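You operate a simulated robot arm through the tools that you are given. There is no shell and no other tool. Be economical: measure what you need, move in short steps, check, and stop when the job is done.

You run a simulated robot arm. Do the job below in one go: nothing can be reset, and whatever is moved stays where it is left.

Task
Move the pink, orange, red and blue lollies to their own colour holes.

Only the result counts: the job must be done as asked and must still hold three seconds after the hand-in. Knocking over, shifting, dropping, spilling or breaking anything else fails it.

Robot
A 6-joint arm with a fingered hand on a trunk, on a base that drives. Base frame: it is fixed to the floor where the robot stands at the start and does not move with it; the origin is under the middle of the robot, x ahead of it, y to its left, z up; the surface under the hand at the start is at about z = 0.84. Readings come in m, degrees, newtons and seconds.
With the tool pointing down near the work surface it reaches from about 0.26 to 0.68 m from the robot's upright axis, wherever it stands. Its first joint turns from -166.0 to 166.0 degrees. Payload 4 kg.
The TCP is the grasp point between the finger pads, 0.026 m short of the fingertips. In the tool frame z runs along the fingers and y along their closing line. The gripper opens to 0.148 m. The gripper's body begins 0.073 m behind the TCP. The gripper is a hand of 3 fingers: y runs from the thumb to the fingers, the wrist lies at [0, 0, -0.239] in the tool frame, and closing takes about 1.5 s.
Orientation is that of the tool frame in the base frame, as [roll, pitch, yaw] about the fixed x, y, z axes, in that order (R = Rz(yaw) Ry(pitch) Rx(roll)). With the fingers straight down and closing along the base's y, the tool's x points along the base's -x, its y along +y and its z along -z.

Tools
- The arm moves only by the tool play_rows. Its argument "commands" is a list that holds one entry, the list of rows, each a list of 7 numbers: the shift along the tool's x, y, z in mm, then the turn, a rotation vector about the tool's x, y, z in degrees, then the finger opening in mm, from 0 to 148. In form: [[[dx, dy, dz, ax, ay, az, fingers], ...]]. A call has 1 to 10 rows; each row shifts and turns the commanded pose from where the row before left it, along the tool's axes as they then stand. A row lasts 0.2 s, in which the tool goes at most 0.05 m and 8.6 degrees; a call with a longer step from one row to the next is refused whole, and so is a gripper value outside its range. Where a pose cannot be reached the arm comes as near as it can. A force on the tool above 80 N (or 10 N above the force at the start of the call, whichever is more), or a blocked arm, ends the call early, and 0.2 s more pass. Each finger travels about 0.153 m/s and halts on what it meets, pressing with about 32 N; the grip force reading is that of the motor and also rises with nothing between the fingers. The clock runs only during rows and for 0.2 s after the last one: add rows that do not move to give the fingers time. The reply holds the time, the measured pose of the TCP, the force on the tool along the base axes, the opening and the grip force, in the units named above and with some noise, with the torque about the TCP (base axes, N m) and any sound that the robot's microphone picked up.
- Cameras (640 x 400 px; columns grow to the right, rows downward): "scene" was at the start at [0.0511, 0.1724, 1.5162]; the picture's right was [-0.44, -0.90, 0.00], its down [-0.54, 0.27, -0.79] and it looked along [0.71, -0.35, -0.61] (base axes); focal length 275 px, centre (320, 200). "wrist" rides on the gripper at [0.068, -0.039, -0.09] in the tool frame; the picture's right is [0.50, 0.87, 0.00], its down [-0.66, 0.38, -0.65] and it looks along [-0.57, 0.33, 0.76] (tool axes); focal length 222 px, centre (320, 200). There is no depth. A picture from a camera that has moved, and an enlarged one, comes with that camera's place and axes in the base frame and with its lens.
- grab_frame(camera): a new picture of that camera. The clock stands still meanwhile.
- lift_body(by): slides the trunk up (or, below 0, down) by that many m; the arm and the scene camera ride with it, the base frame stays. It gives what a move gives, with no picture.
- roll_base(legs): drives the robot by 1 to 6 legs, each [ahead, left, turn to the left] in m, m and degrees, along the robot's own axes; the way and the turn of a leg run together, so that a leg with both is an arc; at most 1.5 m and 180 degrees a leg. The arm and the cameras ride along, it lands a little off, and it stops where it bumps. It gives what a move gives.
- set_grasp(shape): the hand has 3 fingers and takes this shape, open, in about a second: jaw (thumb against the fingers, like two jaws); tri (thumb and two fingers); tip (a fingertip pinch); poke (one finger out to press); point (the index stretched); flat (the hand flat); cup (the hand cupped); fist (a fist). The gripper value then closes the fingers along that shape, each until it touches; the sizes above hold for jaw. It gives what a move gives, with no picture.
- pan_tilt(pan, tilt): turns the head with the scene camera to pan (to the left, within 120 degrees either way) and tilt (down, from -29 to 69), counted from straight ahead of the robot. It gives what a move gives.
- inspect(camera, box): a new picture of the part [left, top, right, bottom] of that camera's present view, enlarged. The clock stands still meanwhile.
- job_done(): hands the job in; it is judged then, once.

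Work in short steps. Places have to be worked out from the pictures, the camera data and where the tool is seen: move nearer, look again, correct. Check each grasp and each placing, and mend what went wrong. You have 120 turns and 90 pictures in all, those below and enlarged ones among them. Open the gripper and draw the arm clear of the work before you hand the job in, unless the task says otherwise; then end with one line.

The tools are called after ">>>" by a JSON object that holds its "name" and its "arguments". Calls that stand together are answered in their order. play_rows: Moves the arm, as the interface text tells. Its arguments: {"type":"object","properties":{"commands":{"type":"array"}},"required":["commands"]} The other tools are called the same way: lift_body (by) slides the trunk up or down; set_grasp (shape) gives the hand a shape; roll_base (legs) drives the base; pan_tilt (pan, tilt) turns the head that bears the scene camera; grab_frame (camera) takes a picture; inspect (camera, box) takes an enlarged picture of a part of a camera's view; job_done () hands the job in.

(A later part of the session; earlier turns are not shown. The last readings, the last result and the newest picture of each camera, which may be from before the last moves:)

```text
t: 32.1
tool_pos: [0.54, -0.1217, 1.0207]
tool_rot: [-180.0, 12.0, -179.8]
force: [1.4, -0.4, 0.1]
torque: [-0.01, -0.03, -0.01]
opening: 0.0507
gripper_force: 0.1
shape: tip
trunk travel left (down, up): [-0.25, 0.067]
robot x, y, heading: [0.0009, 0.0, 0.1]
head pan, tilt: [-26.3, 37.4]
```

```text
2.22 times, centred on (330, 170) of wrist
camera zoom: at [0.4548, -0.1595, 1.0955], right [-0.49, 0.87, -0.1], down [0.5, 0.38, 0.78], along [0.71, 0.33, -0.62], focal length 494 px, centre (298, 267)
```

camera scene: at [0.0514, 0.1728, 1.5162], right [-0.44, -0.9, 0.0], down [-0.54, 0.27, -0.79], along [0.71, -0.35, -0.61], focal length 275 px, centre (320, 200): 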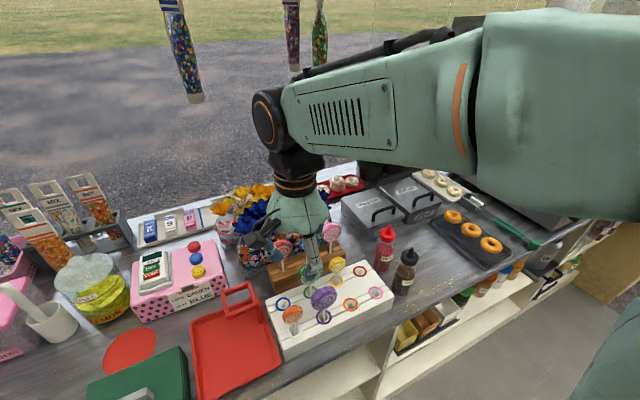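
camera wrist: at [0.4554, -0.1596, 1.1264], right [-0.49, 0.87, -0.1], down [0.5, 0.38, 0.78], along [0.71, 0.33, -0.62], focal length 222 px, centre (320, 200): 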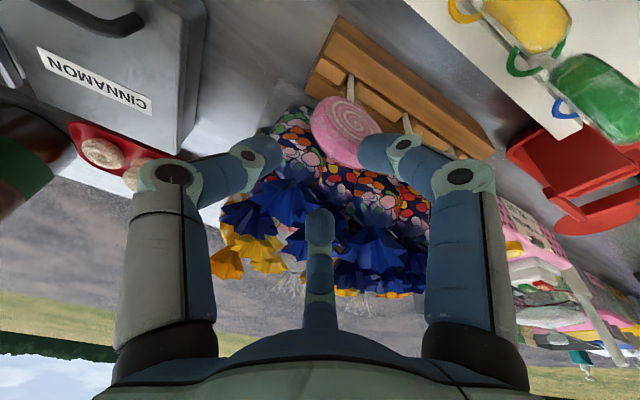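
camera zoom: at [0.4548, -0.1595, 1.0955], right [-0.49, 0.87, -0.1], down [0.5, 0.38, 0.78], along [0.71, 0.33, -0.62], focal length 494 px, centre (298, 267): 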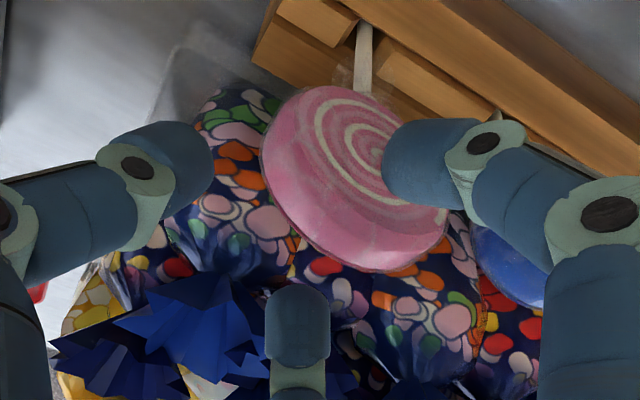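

No contact; the rear finger is in front of the foil. Continue down to about z 0.995.

>>> {"name": "play_rows", "arguments": {"commands": [[[2.1, 0, 9.8, 0, 0, 0, 50], [2.1, 0, 9.8, 0, 0, 0, 50], [1.2, 0, 5.9, 0, 0, 0, 50], [0, 0, 0, 0, 0, 0, 50]]]}}

>>> {"name": "inspect", "arguments": {"camera": "scene", "box": [270, 170, 370, 250]}}

>>> {"name": "inspect", "arguments": {"camera": "wrist", "box": [220, 80, 440, 260]}}

```text
t: 33.1
tool_pos: [0.54, -0.1215, 0.9965]
tool_rot: [-180.0, 12.0, -179.9]
force: [0.0, -0.6, 0.1]
torque: [0.0, 0.01, -0.01]
opening: 0.0505
gripper_force: 0.1
shape: tip
trunk travel left (down, up): [-0.25, 0.067]
robot x, y, heading: [0.0019, 0.0034, 0.1]
head pan, tilt: [-26.3, 37.4]
```

```text
5.00 times, centred on (320, 210) of scene
camera zoom: at [0.0511, 0.1724, 1.5162], right [-0.44, -0.9, 0.0], down [-0.54, 0.27, -0.79], along [0.71, -0.35, -0.61], focal length 1375 px, centre (320, 150)
```

zoom: 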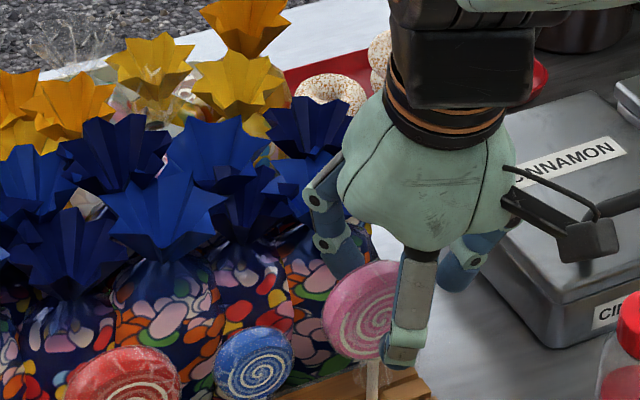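

```text
2.22 times, centred on (330, 170) of wrist
camera zoom: at [0.4547, -0.1603, 1.0706], right [-0.49, 0.87, -0.1], down [0.5, 0.38, 0.78], along [0.71, 0.33, -0.62], focal length 494 px, centre (298, 267)
```

zoom: 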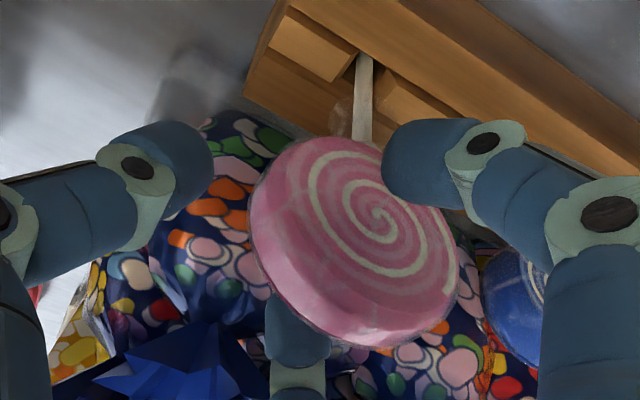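

Disc sits between front and rear fingers with the thumb off the right rim. Close.

>>> {"name": "play_rows", "arguments": {"commands": [[[0, 0, 0, 0, 0, 0, 40], [0, 0, 0, 0, 0, 0, 30], [0, 0, 0, 0, 0, 0, 20], [0, 0, 0, 0, 0, 0, 12], [0, 0, 0, 0, 0, 0, 6], [0, 0, 0, 0, 0, 0, 6]]]}}

>>> {"name": "inspect", "arguments": {"camera": "wrist", "box": [220, 80, 440, 260]}}

```text
t: 34.5
tool_pos: [0.5387, -0.1226, 0.9958]
tool_rot: [-179.9, 12.1, 180.0]
force: [1.5, -5.7, 2.0]
torque: [-0.05, -0.02, 0.08]
opening: 0.0026
gripper_force: 32.0
shape: tip
trunk travel left (down, up): [-0.25, 0.067]
robot x, y, heading: [-0.0013, -0.0012, -0.2]
head pan, tilt: [-26.3, 37.4]
```

```text
2.22 times, centred on (330, 170) of wrist
camera zoom: at [0.4548, -0.1613, 1.071], right [-0.49, 0.87, -0.1], down [0.5, 0.38, 0.78], along [0.71, 0.33, -0.62], focal length 494 px, centre (298, 267)
```

zoom: 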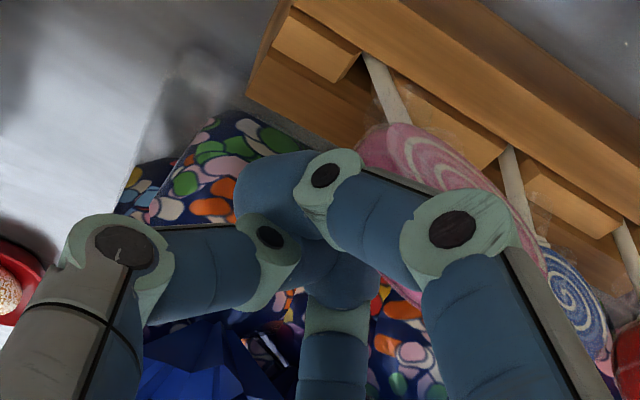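

The grip squeezed the larger disc out sideways (opening 2.6 mm): pink is leaning in its slot. I open while backing off to -y, then look.

>>> {"name": "play_rows", "arguments": {"commands": [[[0, -3, 0, 0, 0, 0, 12], [0, -4, 0, 0, 0, 0, 22], [0, -4, 0, 0, 0, 0, 32], [0, -3, 0, 0, 0, 0, 42], [0, 0, 0, 0, 0, 0, 50], [0, 0, 0, 0, 0, 0, 50]]]}}

>>> {"name": "inspect", "arguments": {"camera": "wrist", "box": [220, 80, 440, 260]}}

>>> {"name": "inspect", "arguments": {"camera": "scene", "box": [250, 170, 370, 270]}}

```text
t: 35.9
tool_pos: [0.5414, -0.1342, 0.9939]
tool_rot: [180.0, 12.0, -179.9]
force: [-0.1, 0.0, -0.2]
torque: [0.03, 0.02, 0.0]
opening: 0.0497
gripper_force: 0.0
shape: tip
trunk travel left (down, up): [-0.25, 0.067]
robot x, y, heading: [-0.0029, -0.0016, -0.1]
head pan, tilt: [-26.3, 37.4]
```

```text
2.22 times, centred on (330, 170) of wrist
camera zoom: at [0.4554, -0.1734, 1.0697], right [-0.49, 0.87, -0.1], down [0.5, 0.38, 0.78], along [0.71, 0.33, -0.62], focal length 494 px, centre (298, 267)
```

zoom: 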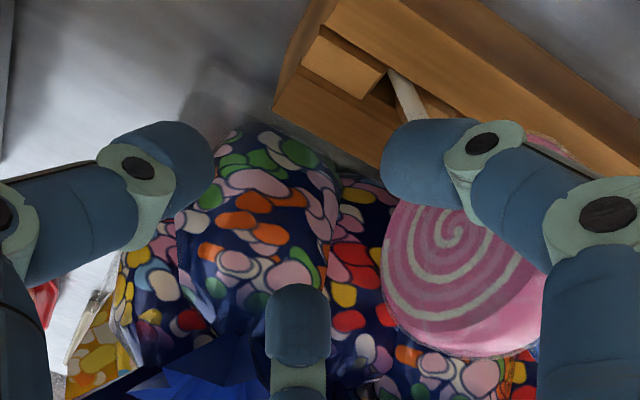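

```text
4.00 times, centred on (310, 220) of scene
camera zoom: at [0.0511, 0.1724, 1.5162], right [-0.44, -0.9, 0.0], down [-0.54, 0.27, -0.79], along [0.71, -0.35, -0.61], focal length 1100 px, centre (360, 120)
```

zoom: 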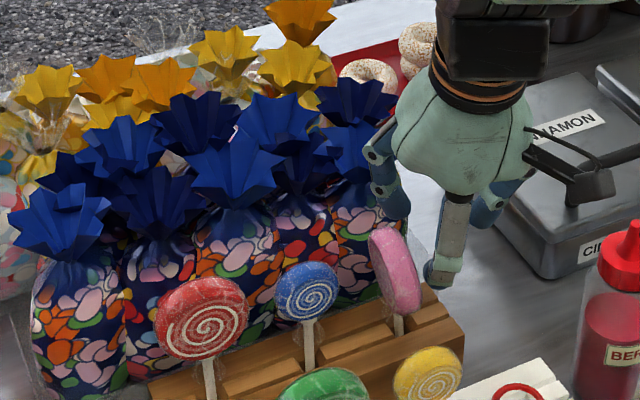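

Pink turned about its stick (normal now about 37° off) and leans a little, but is still in its slot. I use the front/rear fingers to gently square its right edge (partial close to 22 mm, no thumb contact), then reopen.

>>> {"name": "play_rows", "arguments": {"commands": [[[3.9, 4, -0.8, 0, 0, 0, 50], [3.9, 4, -0.8, 0, 0, 0, 42], [0, 0, 0, 0, 0, 0, 34], [0, 0, 0, 0, 0, 0, 28], [0, 0, 0, 0, 0, 0, 22], [0, 0, 0, 0, 0, 0, 22]]]}}

>>> {"name": "inspect", "arguments": {"camera": "wrist", "box": [220, 80, 440, 260]}}

>>> {"name": "inspect", "arguments": {"camera": "scene", "box": [250, 170, 370, 270]}}

```text
t: 37.3
tool_pos: [0.5318, -0.1256, 0.9951]
tool_rot: [180.0, 12.0, -179.9]
force: [-0.3, 0.5, -0.2]
torque: [0.01, 0.02, -0.03]
opening: 0.0225
gripper_force: 0.0
shape: tip
trunk travel left (down, up): [-0.25, 0.067]
robot x, y, heading: [0.0009, -0.0019, 0.1]
head pan, tilt: [-26.3, 37.4]
```

```text
2.22 times, centred on (330, 170) of wrist
camera zoom: at [0.4477, -0.1656, 1.0702], right [-0.49, 0.87, -0.1], down [0.5, 0.38, 0.78], along [0.71, 0.33, -0.62], focal length 494 px, centre (298, 267)
```

zoom: 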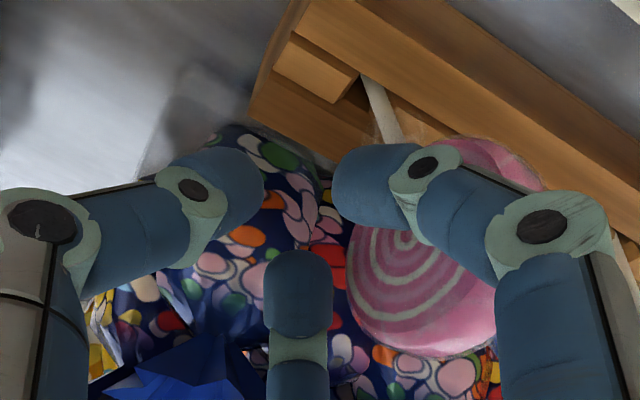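

```text
4.00 times, centred on (310, 220) of scene
camera zoom: at [0.0511, 0.1724, 1.5162], right [-0.44, -0.9, 0.0], down [-0.54, 0.27, -0.79], along [0.71, -0.35, -0.61], focal length 1100 px, centre (360, 120)
```

zoom: 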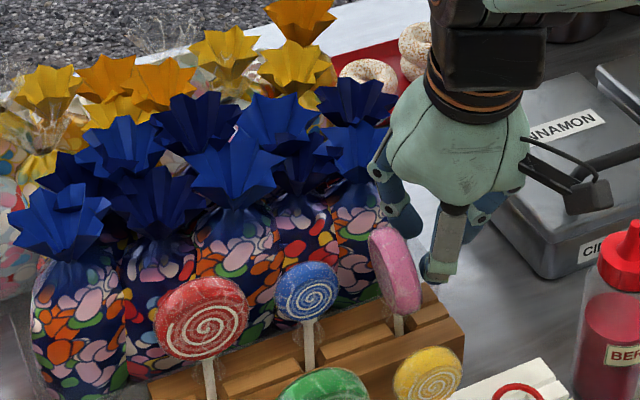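

No contact yet; the edge is still to +y. Reopen, shift 10 mm, repeat the partial close.

>>> {"name": "play_rows", "arguments": {"commands": [[[0, 0, 0, 0, 0, 0, 36], [0, 0, 0, 0, 0, 0, 50], [0, 6, 0, 0, 0, 0, 50], [0, 5, 0, 0, 0, 0, 50], [0, 0, 0, 0, 0, 0, 40], [0, 0, 0, 0, 0, 0, 32], [0, 0, 0, 0, 0, 0, 26], [0, 0, 0, 0, 0, 0, 22], [0, 0, 0, 0, 0, 0, 22]]]}}

>>> {"name": "inspect", "arguments": {"camera": "wrist", "box": [220, 80, 440, 260]}}

>>> {"name": "inspect", "arguments": {"camera": "scene", "box": [250, 170, 370, 270]}}

```text
t: 39.3
tool_pos: [0.5325, -0.1149, 0.9957]
tool_rot: [-180.0, 12.0, -179.9]
force: [1.3, -0.2, 1.6]
torque: [-0.02, -0.03, -0.03]
opening: 0.0226
gripper_force: 0.0
shape: tip
trunk travel left (down, up): [-0.25, 0.067]
robot x, y, heading: [0.0014, 0.0009, 0.1]
head pan, tilt: [-26.3, 37.4]
```

```text
2.22 times, centred on (330, 170) of wrist
camera zoom: at [0.4475, -0.1548, 1.07], right [-0.49, 0.87, -0.1], down [0.5, 0.38, 0.78], along [0.71, 0.33, -0.62], focal length 494 px, centre (298, 267)
```

zoom: 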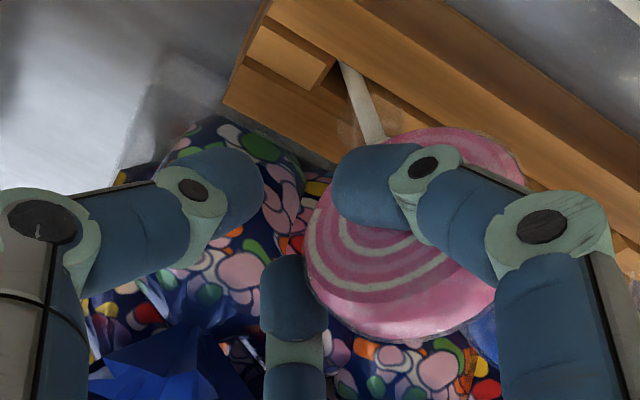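

```text
4.00 times, centred on (310, 220) of scene
camera zoom: at [0.0513, 0.1724, 1.5162], right [-0.44, -0.9, 0.0], down [-0.54, 0.27, -0.79], along [0.71, -0.35, -0.61], focal length 1100 px, centre (360, 120)
```

zoom: 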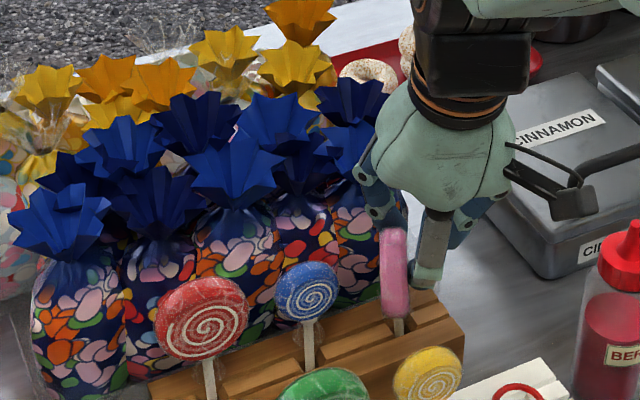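

The disc turned further (edge-on to the scene camera, normal about 64°). I lift clear and re-orient the hand so the thumb meets one face and the two fingers the opposite face, a caging grasp.

>>> {"name": "play_rows", "arguments": {"commands": [[[0, 0, 0, 0, 0, 0, 36], [0, 0, 0, 0, 0, 0, 50], [-4.2, 0, -19.6, 0, 0, 0, 50], [-4.2, 0, -19.6, 0, 0, 0, 50], [-4.2, 0, -19.6, 0, 0, 0, 50], [1, 15, 0, 0, 0, 0, 50], [0, 14, 0, 0, 0, 0, 50], [0, 0, 0, 0, 0, 8.6, 50], [0, 0, 0, 0, 0, 8.6, 50], [0, 0, 0, 0, 0, 8.6, 50]]]}}

>>> {"name": "inspect", "arguments": {"camera": "wrist", "box": [220, 60, 440, 240]}}

>>> {"name": "inspect", "arguments": {"camera": "scene", "box": [250, 170, 370, 270]}}

```text
t: 41.5
tool_pos: [0.5314, -0.0862, 1.054]
tool_rot: [174.8, 10.8, 153.7]
force: [-0.8, -0.1, -0.5]
torque: [-0.04, 0.02, 0.01]
opening: 0.0496
gripper_force: 0.1
shape: tip
trunk travel left (down, up): [-0.25, 0.067]
robot x, y, heading: [-0.0036, -0.0027, 0.2]
head pan, tilt: [-26.3, 37.4]
```

```text
2.22 times, centred on (330, 150) of wrist
camera zoom: at [0.4366, -0.092, 1.1278], right [-0.07, 1.0, -0.01], down [0.6, 0.05, 0.8], along [0.8, 0.05, -0.6], focal length 494 px, centre (298, 311)
```

zoom: 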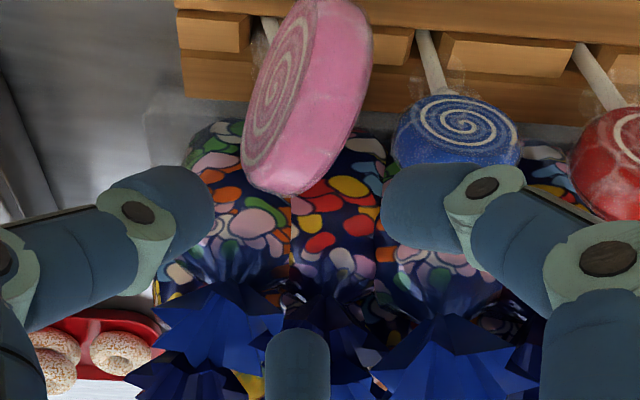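

```text
4.00 times, centred on (310, 220) of scene
camera zoom: at [0.0512, 0.1724, 1.5162], right [-0.44, -0.9, 0.0], down [-0.54, 0.27, -0.79], along [0.71, -0.35, -0.61], focal length 1100 px, centre (360, 120)
```

zoom: 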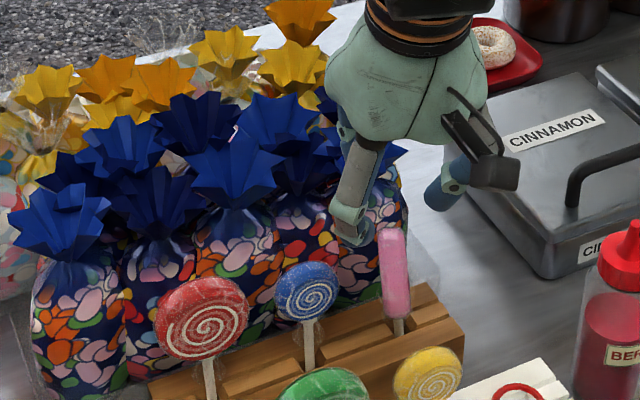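

The cage is oriented correctly (thumb on right face, finger left, finger behind). Descend in steps.

>>> {"name": "play_rows", "arguments": {"commands": [[[4.5, 0, 19.6, 0, 0, 0, 50], [3.7, -1.8, 19.6, 0, 0, 0, 50], [3.3, -1.6, 17.6, 0, 0, 0, 50], [0, 0, 0, 0, 0, 0, 50]]]}}

>>> {"name": "inspect", "arguments": {"camera": "wrist", "box": [220, 60, 440, 240]}}

>>> {"name": "inspect", "arguments": {"camera": "scene", "box": [250, 170, 370, 270]}}

```text
t: 42.5
tool_pos: [0.5312, -0.0843, 0.9971]
tool_rot: [174.7, 10.8, 153.8]
force: [0.4, -0.1, 1.1]
torque: [0.03, 0.01, 0.02]
opening: 0.0498
gripper_force: 0.1
shape: tip
trunk travel left (down, up): [-0.25, 0.067]
robot x, y, heading: [-0.0002, -0.0005, 0.0]
head pan, tilt: [-26.3, 37.4]
```

```text
2.22 times, centred on (330, 150) of wrist
camera zoom: at [0.4368, -0.0898, 1.0696], right [-0.07, 1.0, -0.02], down [0.6, 0.06, 0.8], along [0.8, 0.05, -0.6], focal length 494 px, centre (298, 311)
```

zoom: 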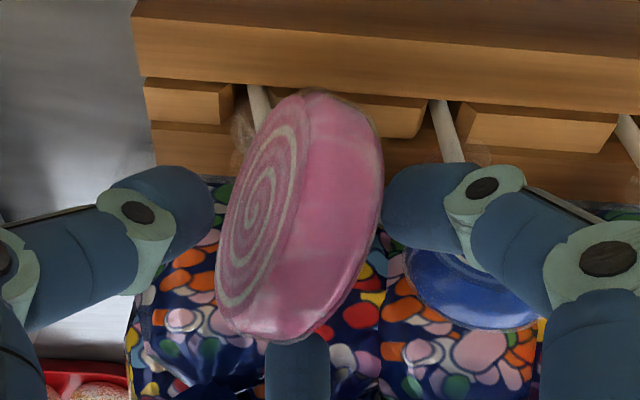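

```text
4.00 times, centred on (310, 220) of scene
camera zoom: at [0.051, 0.1724, 1.5162], right [-0.44, -0.9, 0.0], down [-0.54, 0.27, -0.79], along [0.71, -0.35, -0.61], focal length 1100 px, centre (360, 120)
```

zoom: 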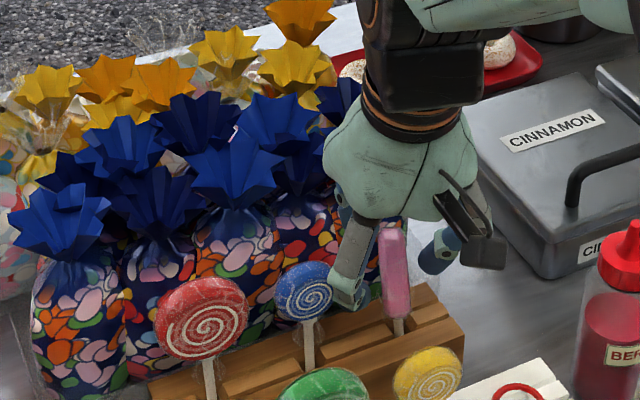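

Balanced. Close in stages.

>>> {"name": "play_rows", "arguments": {"commands": [[[0, 0, 0, 0, 0, 0, 42], [0, 0, 0, 0, 0, 0, 36], [0, 0, 0, 0, 0, 0, 30], [0, 0, 0, 0, 0, 0, 24], [0, 0, 0, 0, 0, 0, 18], [0, 0, 0, 0, 0, 0, 14], [0, 0, 0, 0, 0, 0, 14]]]}}

>>> {"name": "inspect", "arguments": {"camera": "wrist", "box": [220, 60, 440, 240]}}

>>> {"name": "inspect", "arguments": {"camera": "scene", "box": [250, 170, 370, 270]}}

```text
t: 44.1
tool_pos: [0.5319, -0.0846, 0.9973]
tool_rot: [174.7, 10.8, 153.8]
force: [-0.6, -1.8, -1.3]
torque: [-0.2, 0.13, -0.01]
opening: 0.0184
gripper_force: 31.9
shape: tip
trunk travel left (down, up): [-0.25, 0.067]
robot x, y, heading: [0.0027, 0.0001, 0.1]
head pan, tilt: [-26.3, 37.4]
```

```text
2.22 times, centred on (330, 150) of wrist
camera zoom: at [0.4369, -0.0901, 1.0697], right [-0.07, 1.0, -0.02], down [0.6, 0.06, 0.8], along [0.8, 0.05, -0.6], focal length 494 px, centre (298, 311)
```

zoom: 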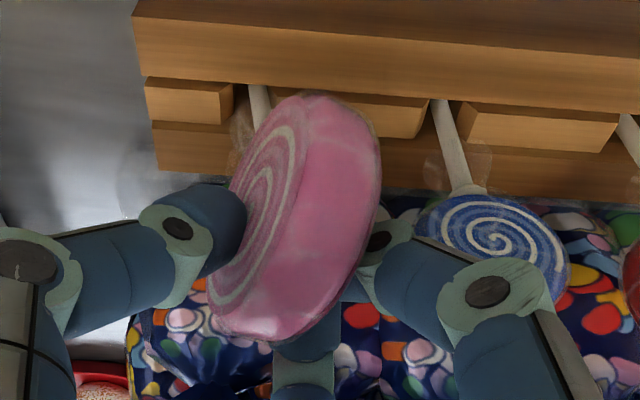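

```text
4.00 times, centred on (310, 220) of scene
camera zoom: at [0.0512, 0.1722, 1.5162], right [-0.44, -0.9, 0.0], down [-0.54, 0.27, -0.79], along [0.71, -0.35, -0.61], focal length 1100 px, centre (360, 120)
```

zoom: 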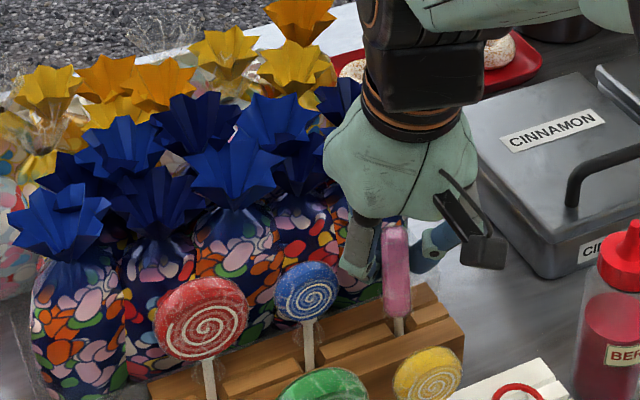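

Pink is clamped firmly face to face (18 mm, 32 N). Lift vertically.

>>> {"name": "play_rows", "arguments": {"commands": [[[-0.9, 0.5, -4.9, 0, 0, 0, 8], [-1.9, 0.9, -9.8, 0, 0, 0, 8], [-2.8, 1.4, -14.7, 0, 0, 0, 8], [-3.7, 1.8, -19.6, 0, 0, 0, 8]]]}}

>>> {"name": "inspect", "arguments": {"camera": "scene", "box": [250, 170, 370, 270]}}

```text
t: 45.1
tool_pos: [0.5325, -0.0839, 1.0469]
tool_rot: [174.8, 10.8, 153.8]
force: [0.2, 0.8, -0.1]
torque: [0.01, 0.03, 0.0]
opening: 0.0181
gripper_force: 32.2
shape: tip
trunk travel left (down, up): [-0.25, 0.067]
robot x, y, heading: [-0.0014, 0.0036, 0.0]
head pan, tilt: [-26.3, 37.4]
```

```text
4.00 times, centred on (310, 220) of scene
camera zoom: at [0.051, 0.1725, 1.5162], right [-0.44, -0.9, 0.0], down [-0.54, 0.27, -0.79], along [0.71, -0.35, -0.61], focal length 1100 px, centre (360, 120)
```

zoom: 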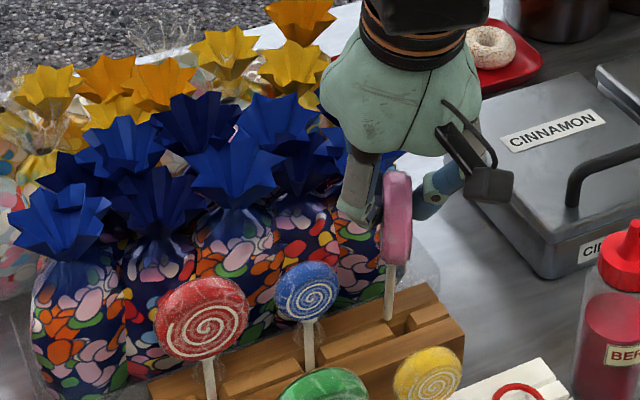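

Coming out cleanly. Continue lifting ~115 mm and look at the stick.

>>> {"name": "play_rows", "arguments": {"commands": [[[-4.7, 2.3, -24.5, 0, 0, 0, 8], [-4.7, 2.3, -24.5, 0, 0, 0, 8], [-4.7, 2.3, -24.5, 0, 0, 0, 8], [-4.7, 2.3, -24.5, 0, 0, 0, 8], [-2.8, 1.4, -14.7, 0, 0, 0, 8], [0, 0, 0, 0, 0, 0, 8]]]}}

>>> {"name": "inspect", "arguments": {"camera": "scene", "box": [250, 150, 410, 310]}}

>>> {"name": "grab_frame", "arguments": {"camera": "wrist"}}

```text
t: 46.5
tool_pos: [0.5309, -0.0831, 1.1625]
tool_rot: [174.7, 10.7, 153.8]
force: [-0.6, 0.0, -0.8]
torque: [0.01, 0.01, 0.02]
opening: 0.0182
gripper_force: 32.1
shape: tip
trunk travel left (down, up): [-0.25, 0.067]
robot x, y, heading: [0.0004, 0.0026, 0.2]
head pan, tilt: [-26.3, 37.4]
```

```text
2.50 times, centred on (330, 230) of scene
camera zoom: at [0.0512, 0.1724, 1.5162], right [-0.44, -0.9, 0.0], down [-0.54, 0.27, -0.79], along [0.71, -0.35, -0.61], focal length 687 px, centre (295, 125)
```

zoom: 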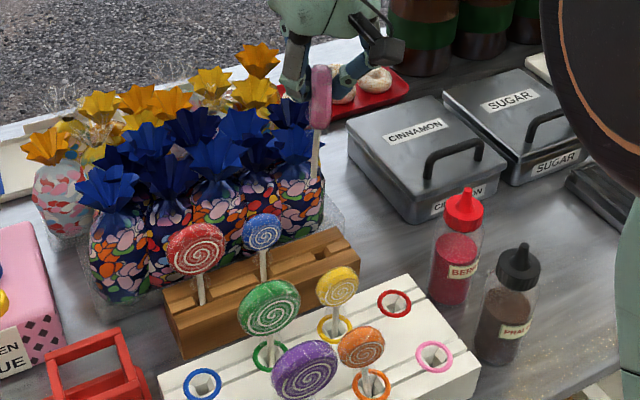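

```text
32 pictures are left
camera wrist: at [0.4363, -0.0891, 1.2351], right [-0.07, 1.0, -0.02], down [0.6, 0.06, 0.8], along [0.8, 0.05, -0.6], focal length 222 px, centre (320, 200)
```

wrist: 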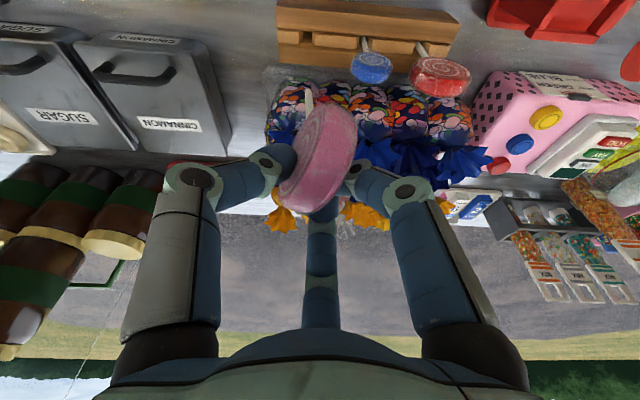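

Stick tip is at about (0.547, -0.097, 1.016), leaning ~9°. I rotate the hand to make the stick vertical and carry it above the pink hole.

>>> {"name": "play_rows", "arguments": {"commands": [[[0, 0, 0, 0, 5, 0, 8], [0, 0, 0, 0, 5, 0, 8], [24.4, -23.6, -5.5, 0, 0, 0, 8], [24.4, -23.6, -5.5, 0, 0, 0, 8], [24.4, -23.6, -5.5, 0, 0, 0, 8], [24.4, -23.6, -5.5, 0, 0, 0, 8], [24.4, -23.6, -5.5, 0, 0, 0, 8], [0, 0, 0, 0, 0, 0, 8]]]}}

>>> {"name": "inspect", "arguments": {"camera": "scene", "box": [280, 180, 440, 340]}}

>>> {"name": "grab_frame", "arguments": {"camera": "wrist"}}

```text
t: 48.3
tool_pos: [0.3674, -0.1415, 1.177]
tool_rot: [174.8, 0.9, 154.7]
force: [0.6, -1.2, -0.3]
torque: [-0.02, 0.01, 0.02]
opening: 0.0182
gripper_force: 31.7
shape: tip
trunk travel left (down, up): [-0.25, 0.067]
robot x, y, heading: [-0.0008, 0.0007, 0.0]
head pan, tilt: [-26.3, 37.4]
```

```text
2.50 times, centred on (360, 260) of scene
camera zoom: at [0.0519, 0.1724, 1.5162], right [-0.44, -0.9, 0.0], down [-0.54, 0.27, -0.79], along [0.71, -0.35, -0.61], focal length 687 px, centre (220, 50)
```

zoom: 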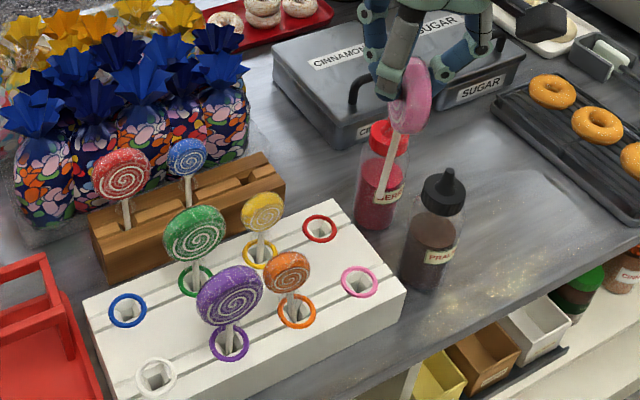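

```text
30 pictures are left
camera wrist: at [0.2851, -0.1555, 1.2637], right [-0.08, 0.99, 0.07], down [0.72, 0.01, 0.69], along [0.69, 0.11, -0.72], focal length 222 px, centre (320, 200)
```

wrist: 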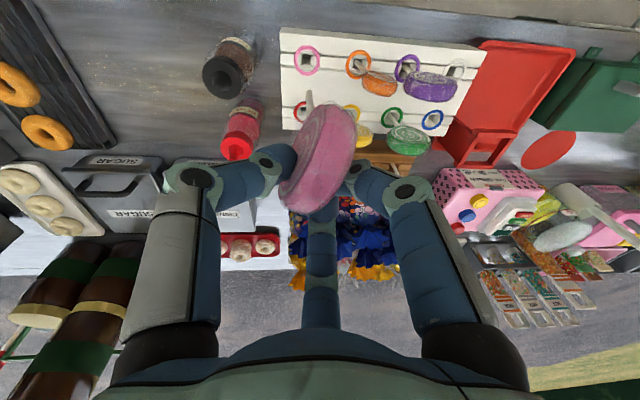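

The stick leans ~3.5° toward +y; tip about (0.364, -0.1435, 1.018). I correct the lean and shift the tip over the pink hole, then re-measure.

>>> {"name": "play_rows", "arguments": {"commands": [[[6.8, 9.4, 0, 3.2, -1.5, 0, 8], [0, 0, 25, 0, 0, 0, 8], [0, 0, 25, 0, 0, 0, 8], [0, 0, 20, 0, 0, 0, 8], [0, 0, 0, 0, 0, 0, 8]]]}}

>>> {"name": "inspect", "arguments": {"camera": "scene", "box": [310, 210, 430, 310]}}

>>> {"name": "inspect", "arguments": {"camera": "wrist", "box": [230, 40, 410, 160]}}

```text
t: 49.5
tool_pos: [0.3735, -0.1293, 1.1076]
tool_rot: [178.0, 2.5, 154.6]
force: [-0.1, 0.2, -0.2]
torque: [-0.01, -0.02, 0.0]
opening: 0.018
gripper_force: 32.1
shape: tip
trunk travel left (down, up): [-0.25, 0.067]
robot x, y, heading: [-0.0029, -0.0034, -0.1]
head pan, tilt: [-26.3, 37.4]
```

```text
4.00 times, centred on (370, 260) of scene
camera zoom: at [0.0509, 0.1725, 1.5162], right [-0.44, -0.9, 0.0], down [-0.54, 0.27, -0.79], along [0.71, -0.35, -0.61], focal length 1100 px, centre (120, -40)
```

zoom: 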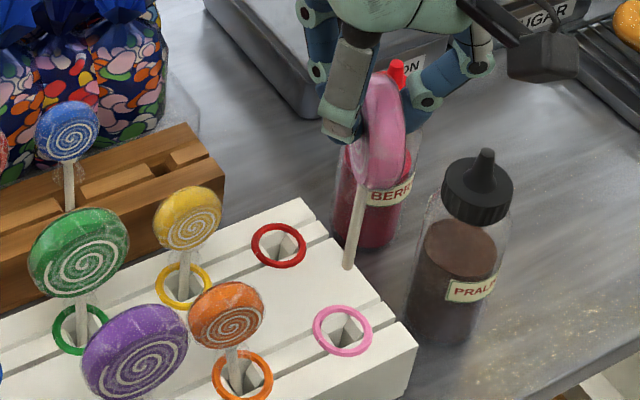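

```text
3.33 times, centred on (320, 100) of wrist
camera zoom: at [0.2898, -0.1366, 1.1946], right [-0.08, 1.0, 0.01], down [0.72, 0.05, 0.69], along [0.69, 0.06, -0.72], focal length 740 px, centre (320, 533)
```

zoom: 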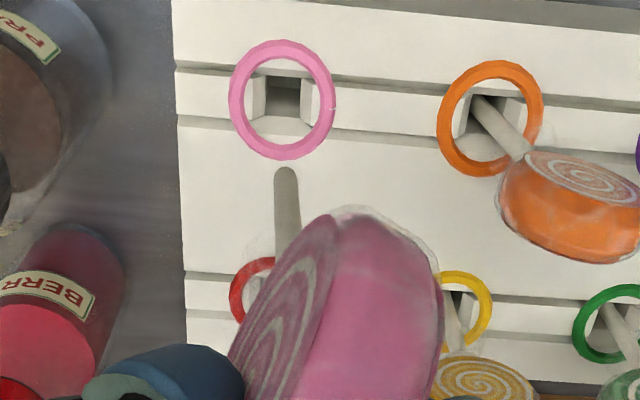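

Tip is at (0.365, -0.139, 0.962), nearly vertical. I shift (-3, -2) mm and lower 52 mm so it's just above the ring.

>>> {"name": "play_rows", "arguments": {"commands": [[[1.8, -3.1, 0, 0, 0, 0, 8], [0.9, -0.7, 20, 0, 0, 0, 8], [0.9, -0.7, 20, 0, 0, 0, 8], [0.5, -0.4, 12, 0, 0, 0, 8], [0, 0, 0, 0, 0, 0, 8]]]}}

>>> {"name": "inspect", "arguments": {"camera": "wrist", "box": [230, 20, 410, 140]}}

>>> {"name": "inspect", "arguments": {"camera": "scene", "box": [330, 230, 430, 310]}}

```text
t: 50.7
tool_pos: [0.369, -0.1299, 1.0559]
tool_rot: [178.0, 2.3, 154.5]
force: [0.6, 0.6, -0.3]
torque: [-0.01, -0.03, 0.01]
opening: 0.0179
gripper_force: 32.0
shape: tip
trunk travel left (down, up): [-0.25, 0.067]
robot x, y, heading: [-0.002, -0.0001, 0.1]
head pan, tilt: [-26.3, 37.4]
```

```text
3.33 times, centred on (320, 80) of wrist
camera zoom: at [0.286, -0.1369, 1.1426], right [-0.08, 1.0, 0.01], down [0.72, 0.05, 0.69], along [0.69, 0.06, -0.72], focal length 740 px, centre (320, 600)
```

zoom: 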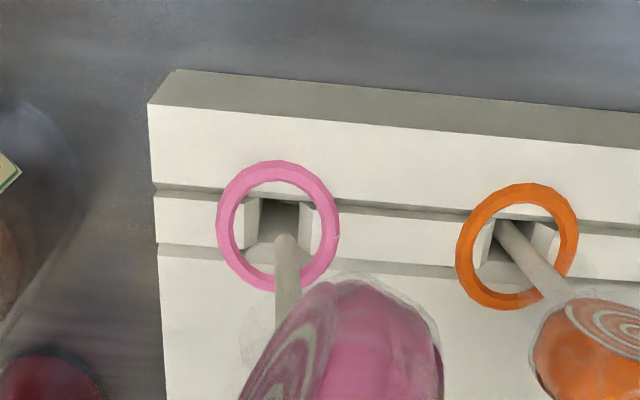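

```text
5.00 times, centred on (380, 270) of scene
camera zoom: at [0.051, 0.1725, 1.5162], right [-0.44, -0.9, 0.0], down [-0.54, 0.27, -0.79], along [0.71, -0.35, -0.61], focal length 1375 px, centre (20, -150)
```

zoom: 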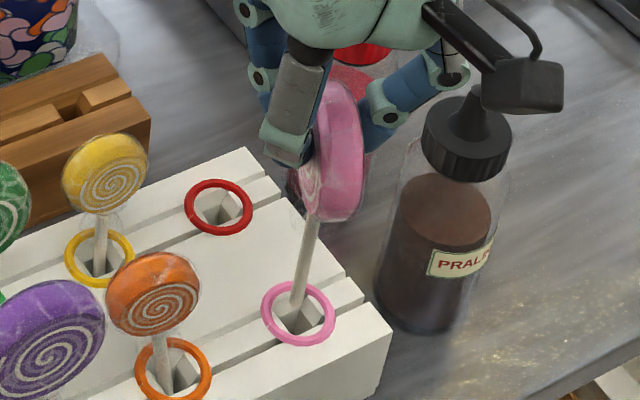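

Tip is over the hole, maybe 2 mm off to +x/+y. Small correction and insert ~40 mm.

>>> {"name": "play_rows", "arguments": {"commands": [[[1.2, -2.2, 0, 0, 0, 0, 8], [0.4, -0.3, 10, 0, 0, 0, 8], [0.4, -0.3, 10, 0, 0, 0, 8], [0.4, -0.3, 10, 0, 0, 0, 8], [0.4, -0.3, 10, 0, 0, 0, 8], [0, 0, 0, 0, 0, 0, 8]]]}}

>>> {"name": "inspect", "arguments": {"camera": "scene", "box": [330, 230, 430, 310]}}

```text
t: 52.1
tool_pos: [0.3662, -0.1329, 1.0163]
tool_rot: [178.0, 2.4, 154.6]
force: [0.2, 0.4, -0.6]
torque: [0.02, -0.03, -0.04]
opening: 0.018
gripper_force: 32.0
shape: tip
trunk travel left (down, up): [-0.25, 0.067]
robot x, y, heading: [-0.0008, 0.0026, -0.0]
head pan, tilt: [-26.3, 37.4]
```

```text
5.00 times, centred on (380, 270) of scene
camera zoom: at [0.0511, 0.1724, 1.5162], right [-0.44, -0.9, 0.0], down [-0.54, 0.27, -0.79], along [0.71, -0.35, -0.61], focal length 1375 px, centre (20, -150)
```

zoom: 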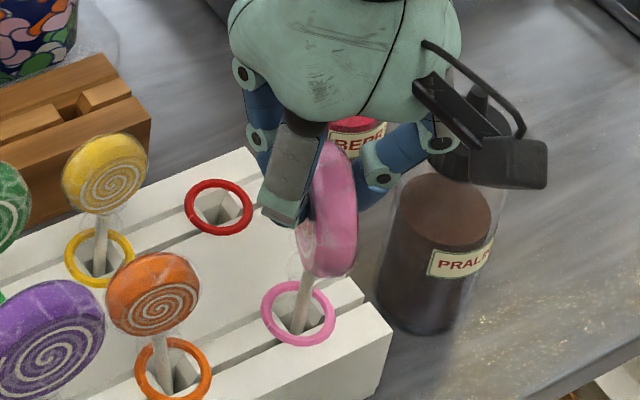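

The stick is in the hole with no contact force. Lower the remaining ~18 mm, then release to 42 mm.

>>> {"name": "play_rows", "arguments": {"commands": [[[0.3, -0.2, 7, 0, 0, 0, 8], [0.3, -0.2, 6, 0, 0, 0, 8], [0.2, -0.1, 4, 0, 0, 0, 8], [0, 0, 0, 0, 0, 0, 8]]]}}

>>> {"name": "play_rows", "arguments": {"commands": [[[0, 0, 0, 0, 0, 0, 22], [0, 0, 0, 0, 0, 0, 30], [0, 0, 0, 0, 0, 0, 38], [0, 0, 0, 0, 0, 0, 45], [0, 0, 0, 0, 0, 0, 45]]]}}

>>> {"name": "inspect", "arguments": {"camera": "scene", "box": [310, 220, 430, 310]}}

```text
t: 53.1
tool_pos: [0.3671, -0.1319, 0.9991]
tool_rot: [178.0, 2.4, 154.7]
force: [-0.3, -0.1, -0.8]
torque: [0.0, 0.0, 0.03]
opening: 0.0177
gripper_force: 32.4
shape: tip
trunk travel left (down, up): [-0.25, 0.067]
robot x, y, heading: [-0.0012, -0.0021, 0.1]
head pan, tilt: [-26.3, 37.4]
```

```text
t: 54.3
tool_pos: [0.3668, -0.1306, 0.9994]
tool_rot: [178.0, 2.3, 154.6]
force: [0.4, 0.5, -0.7]
torque: [0.0, 0.0, 0.0]
opening: 0.0445
gripper_force: 0.1
shape: tip
trunk travel left (down, up): [-0.25, 0.067]
robot x, y, heading: [0.0026, -0.0012, 0.1]
head pan, tilt: [-26.3, 37.4]
```

```text
4.44 times, centred on (370, 265) of scene
camera zoom: at [0.0511, 0.1724, 1.5162], right [-0.44, -0.9, 0.0], down [-0.54, 0.27, -0.79], along [0.71, -0.35, -0.61], focal length 1222 px, centre (98, -89)
```

zoom: 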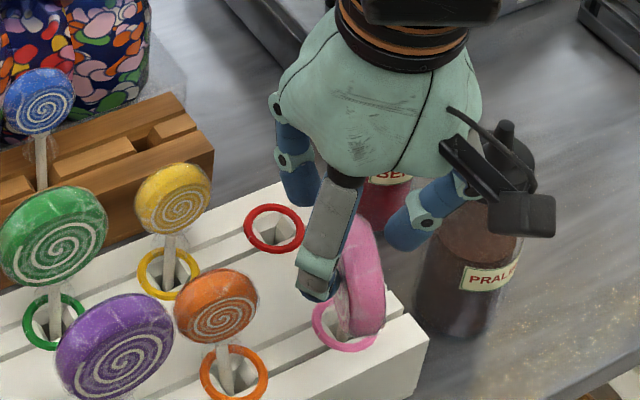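

Pink is seated. I retreat up, level the hand, and travel to blue; then turn the yaw to 90° so the thumb faces the disc's front and the fingers go behind it.

>>> {"name": "play_rows", "arguments": {"commands": [[[-1, 0.8, -25, 0, 0, 0, 48], [-1.5, 1.2, -35, 0, 0, 0, 50], [-1.5, 1.2, -35, 0, 0, 0, 50], [-1.5, 1.2, -35, 0, 0, 0, 50], [0, 0, 0, 2.0, 2.5, 0, 50], [-23.4, 33.2, 0, 0, 0, 0, 50], [-23.4, 33.2, 0, 0, 0, 0, 50], [-23.4, 33.2, 0, 0, 0, 0, 50], [-23.4, 33.2, 0, 0, 0, 0, 50], [-23.4, 33.2, 0, 0, 0, 0, 50]]]}}

>>> {"name": "play_rows", "arguments": {"commands": [[[0, 0, 0, 0, 0, 8.1, 50], [0, 0, 0, 0, 0, 8.1, 50], [0, 0, 0, 0, 0, 8.1, 50], [0, 0, 0, 0, 0, 8.1, 50], [0, 0, 0, 0, 0, 8.1, 50], [0, 0, 0, 0, 0, 8.1, 50], [0, 0, 0, 0, 0, 8.1, 50], [0, 0, 0, 0, 0, 8.0, 50], [0, 0, 0, 0, 0, 0, 50]]]}}

>>> {"name": "grab_frame", "arguments": {"camera": "wrist"}}

>>> {"name": "inspect", "arguments": {"camera": "scene", "box": [240, 190, 400, 330]}}

```text
t: 56.5
tool_pos: [0.5431, -0.0322, 1.1277]
tool_rot: [179.9, -0.2, 154.6]
force: [0.5, -1.1, 1.0]
torque: [0.03, -0.02, 0.0]
opening: 0.0498
gripper_force: 0.0
shape: tip
trunk travel left (down, up): [-0.25, 0.067]
robot x, y, heading: [0.0002, 0.0002, 0.3]
head pan, tilt: [-26.3, 37.4]
```

```text
t: 58.5
tool_pos: [0.5429, -0.0319, 1.1293]
tool_rot: [-179.9, -0.2, 89.9]
force: [0.2, -0.2, 0.6]
torque: [0.01, -0.05, -0.01]
opening: 0.0496
gripper_force: 0.1
shape: tip
trunk travel left (down, up): [-0.25, 0.067]
robot x, y, heading: [-0.0014, -0.0002, -0.2]
head pan, tilt: [-26.3, 37.4]
```

```text
23 pictures are left
camera wrist: at [0.5049, 0.0354, 1.2199], right [0.87, 0.5, 0.0], down [0.38, -0.66, 0.65], along [0.32, -0.57, -0.76], focal length 222 px, centre (320, 200)
```

wrist: 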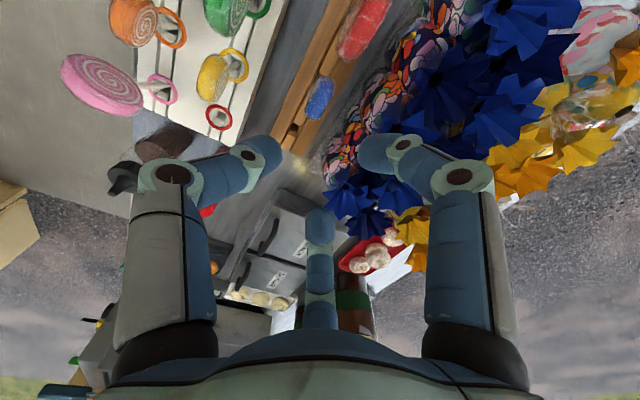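

```text
2.86 times, centred on (320, 260) of scene
camera zoom: at [0.0511, 0.1724, 1.5162], right [-0.44, -0.9, 0.0], down [-0.54, 0.27, -0.79], along [0.71, -0.35, -0.61], focal length 786 px, centre (320, 29)
```

zoom: 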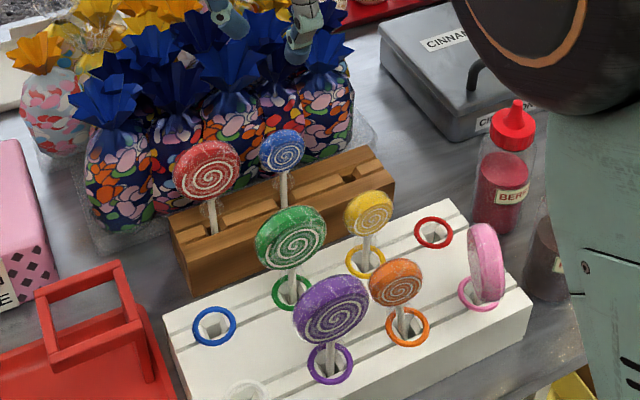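

Pink stands well. Blue head is confirmed at (0.542, -0.030). Descend over it: first to z of about 1.01, then check.

>>> {"name": "play_rows", "arguments": {"commands": [[[2, 2, 25, 0, 0, 0, 50], [0, 0, 30, 0, 0, 0, 50], [0, 0, 30, 0, 0, 0, 50], [0, 0, 20, 0, 0, 0, 50], [0, 0, 15, 0, 0, 0, 50], [0, 0, 15, 0, 0, 0, 50], [0, 0, 11, 0, 0, 0, 50], [0, 0, 0, 0, 0, 0, 50]]]}}

>>> {"name": "inspect", "arguments": {"camera": "wrist", "box": [220, 60, 440, 240]}}

```text
t: 60.3
tool_pos: [0.5465, -0.0302, 0.983]
tool_rot: [-179.9, 0.0, 90.0]
force: [0.8, 0.5, 0.0]
torque: [-0.02, -0.02, 0.01]
opening: 0.0497
gripper_force: 0.1
shape: tip
trunk travel left (down, up): [-0.25, 0.067]
robot x, y, heading: [0.0003, 0.0012, -0.1]
head pan, tilt: [-26.3, 37.4]
```

```text
2.22 times, centred on (330, 150) of wrist
camera zoom: at [0.5068, 0.038, 1.0743], right [0.87, 0.5, 0.0], down [0.38, -0.66, 0.65], along [0.33, -0.57, -0.76], focal length 494 px, centre (298, 311)
```

zoom: 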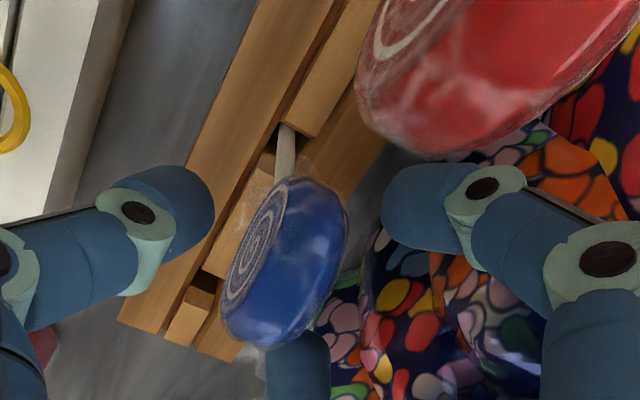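

Blue is centred in the cage with no contact. Close in stages and check.

>>> {"name": "play_rows", "arguments": {"commands": [[[0, 0, 0, 0, 0, 0, 42], [0, 0, 0, 0, 0, 0, 34], [0, 0, 0, 0, 0, 0, 27], [0, 0, 0, 0, 0, 0, 20], [0, 0, 0, 0, 0, 0, 14], [0, 0, 0, 0, 0, 0, 10], [0, 0, 0, 0, 0, 0, 10]]]}}

>>> {"name": "inspect", "arguments": {"camera": "wrist", "box": [220, 60, 440, 240]}}

```text
t: 61.9
tool_pos: [0.5454, -0.0303, 0.9837]
tool_rot: [-179.9, -0.1, 89.9]
force: [0.2, -1.4, -0.5]
torque: [0.02, 0.07, -0.01]
opening: 0.0166
gripper_force: 32.1
shape: tip
trunk travel left (down, up): [-0.25, 0.067]
robot x, y, heading: [0.0009, 0.0001, 0.4]
head pan, tilt: [-26.3, 37.4]
```

```text
2.22 times, centred on (330, 150) of wrist
camera zoom: at [0.5068, 0.038, 1.0744], right [0.87, 0.5, 0.0], down [0.38, -0.66, 0.65], along [0.32, -0.57, -0.76], focal length 494 px, centre (298, 311)
```

zoom: 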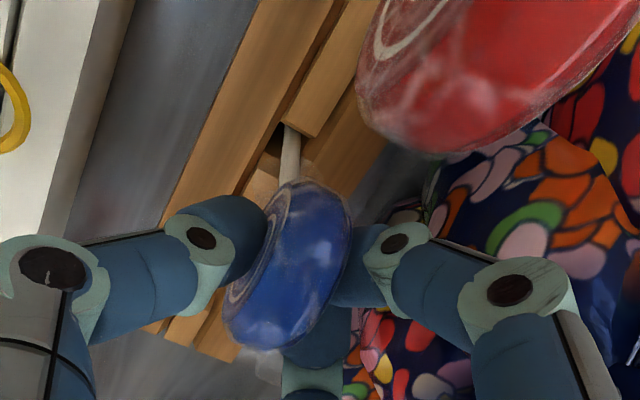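

Good clamp (16.6 mm, 32 N). Lift straight up 175 mm.

>>> {"name": "play_rows", "arguments": {"commands": [[[0, 0, -5, 0, 0, 0, 8], [0, 0, -10, 0, 0, 0, 8], [0, 0, -20, 0, 0, 0, 8], [0, 0, -25, 0, 0, 0, 8], [0, 0, -25, 0, 0, 0, 8], [0, 0, -30, 0, 0, 0, 8], [0, 0, -30, 0, 0, 0, 8], [0, 0, -30, 0, 0, 0, 8], [0, 0, 0, 0, 0, 0, 8]]]}}

>>> {"name": "play_rows", "arguments": {"commands": [[[19, -18, 0, 0, 0, 0, 8], [19, -18, 0, 0, 0, 0, 8], [19, -18, 0, 0, 0, 0, 8], [19, -18, 0, 0, 0, 0, 8], [19, -18, 0, 0, 0, 0, 8], [19, -18, 0, 0, 0, 0, 8], [0, 0, 0, 0, 0, 0, 8]]]}}

>>> {"name": "inspect", "arguments": {"camera": "scene", "box": [220, 170, 380, 310]}}

>>> {"name": "inspect", "arguments": {"camera": "wrist", "box": [220, 20, 440, 200]}}

```text
t: 63.9
tool_pos: [0.5447, -0.0297, 1.157]
tool_rot: [-179.8, -0.1, 90.0]
force: [-0.4, -1.1, -0.4]
torque: [-0.01, -0.01, 0.01]
opening: 0.0164
gripper_force: 32.2
shape: tip
trunk travel left (down, up): [-0.25, 0.067]
robot x, y, heading: [-0.0004, 0.0012, 0.1]
head pan, tilt: [-26.3, 37.4]
```

```text
t: 65.5
tool_pos: [0.4385, 0.0846, 1.1595]
tool_rot: [-179.9, 0.0, 90.0]
force: [-0.7, 0.2, -0.6]
torque: [0.01, 0.0, -0.01]
opening: 0.0163
gripper_force: 31.6
shape: tip
trunk travel left (down, up): [-0.25, 0.067]
robot x, y, heading: [-0.0041, -0.0005, -0.1]
head pan, tilt: [-26.3, 37.4]
```

```text
2.86 times, centred on (300, 240) of scene
camera zoom: at [0.0516, 0.1722, 1.5162], right [-0.44, -0.9, 0.0], down [-0.54, 0.27, -0.79], along [0.71, -0.35, -0.61], focal length 786 px, centre (377, 86)
```

zoom: 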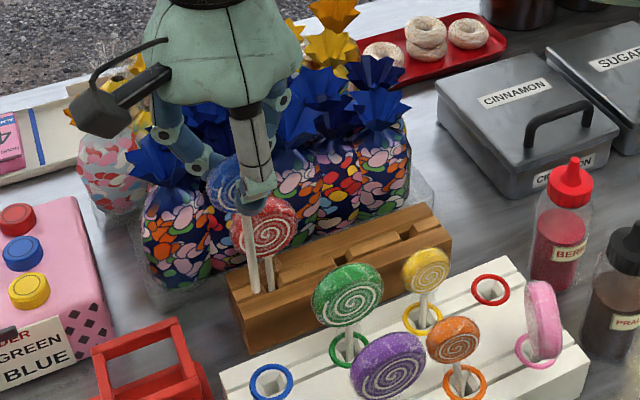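

```text
2.22 times, centred on (330, 110) of wrist
camera zoom: at [0.3995, 0.152, 1.2497], right [0.87, 0.5, 0.0], down [0.38, -0.66, 0.65], along [0.33, -0.57, -0.76], focal length 494 px, centre (298, 400)
```

zoom: 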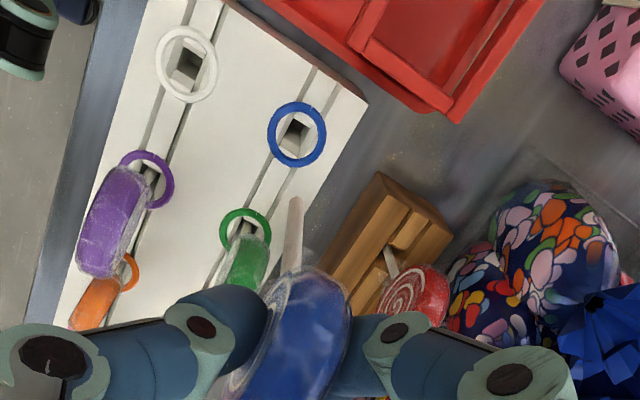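

Blue's tip is at (0.436, 0.086, 1.026), vertical. Shift -2 mm in y and lower to just above the blue ring.

>>> {"name": "play_rows", "arguments": {"commands": [[[-2, 0, 25, 0, 0, 0, 8], [0, 0, 30, 0, 0, 0, 8], [0, 0, 30, 0, 0, 0, 8], [0, 0, 27, 0, 0, 0, 8], [0, 0, 0, 0, 0, 0, 8]]]}}

>>> {"name": "inspect", "arguments": {"camera": "scene", "box": [230, 220, 330, 310]}}

>>> {"name": "inspect", "arguments": {"camera": "wrist", "box": [240, 20, 400, 140]}}

```text
t: 66.7
tool_pos: [0.4373, 0.0802, 1.0467]
tool_rot: [-180.0, -0.1, 90.0]
force: [-0.1, -0.5, -0.3]
torque: [-0.01, -0.01, 0.01]
opening: 0.0163
gripper_force: 31.9
shape: tip
trunk travel left (down, up): [-0.25, 0.067]
robot x, y, heading: [0.0005, 0.0001, -0.0]
head pan, tilt: [-26.3, 37.4]
```

```text
4.44 times, centred on (280, 265) of scene
camera zoom: at [0.0509, 0.1724, 1.5162], right [-0.44, -0.9, 0.0], down [-0.54, 0.27, -0.79], along [0.71, -0.35, -0.61], focal length 1222 px, centre (498, -89)
```

zoom: 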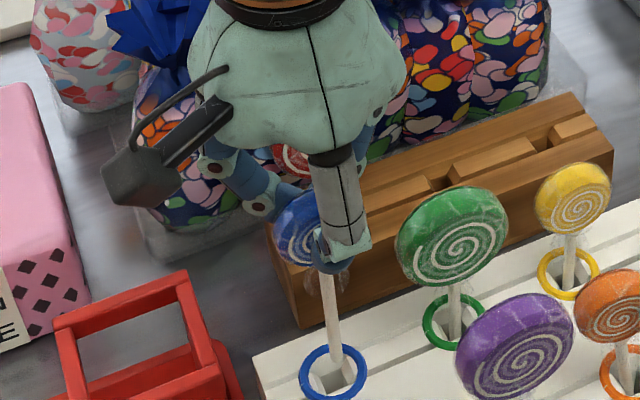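

```text
3.33 times, centred on (320, 80) of wrist
camera zoom: at [0.3983, 0.1478, 1.1375], right [0.87, 0.5, 0.0], down [0.38, -0.66, 0.65], along [0.32, -0.57, -0.76], focal length 740 px, centre (320, 600)
```

zoom: 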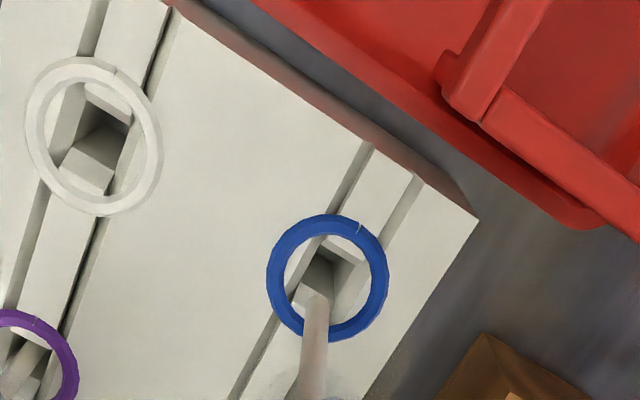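

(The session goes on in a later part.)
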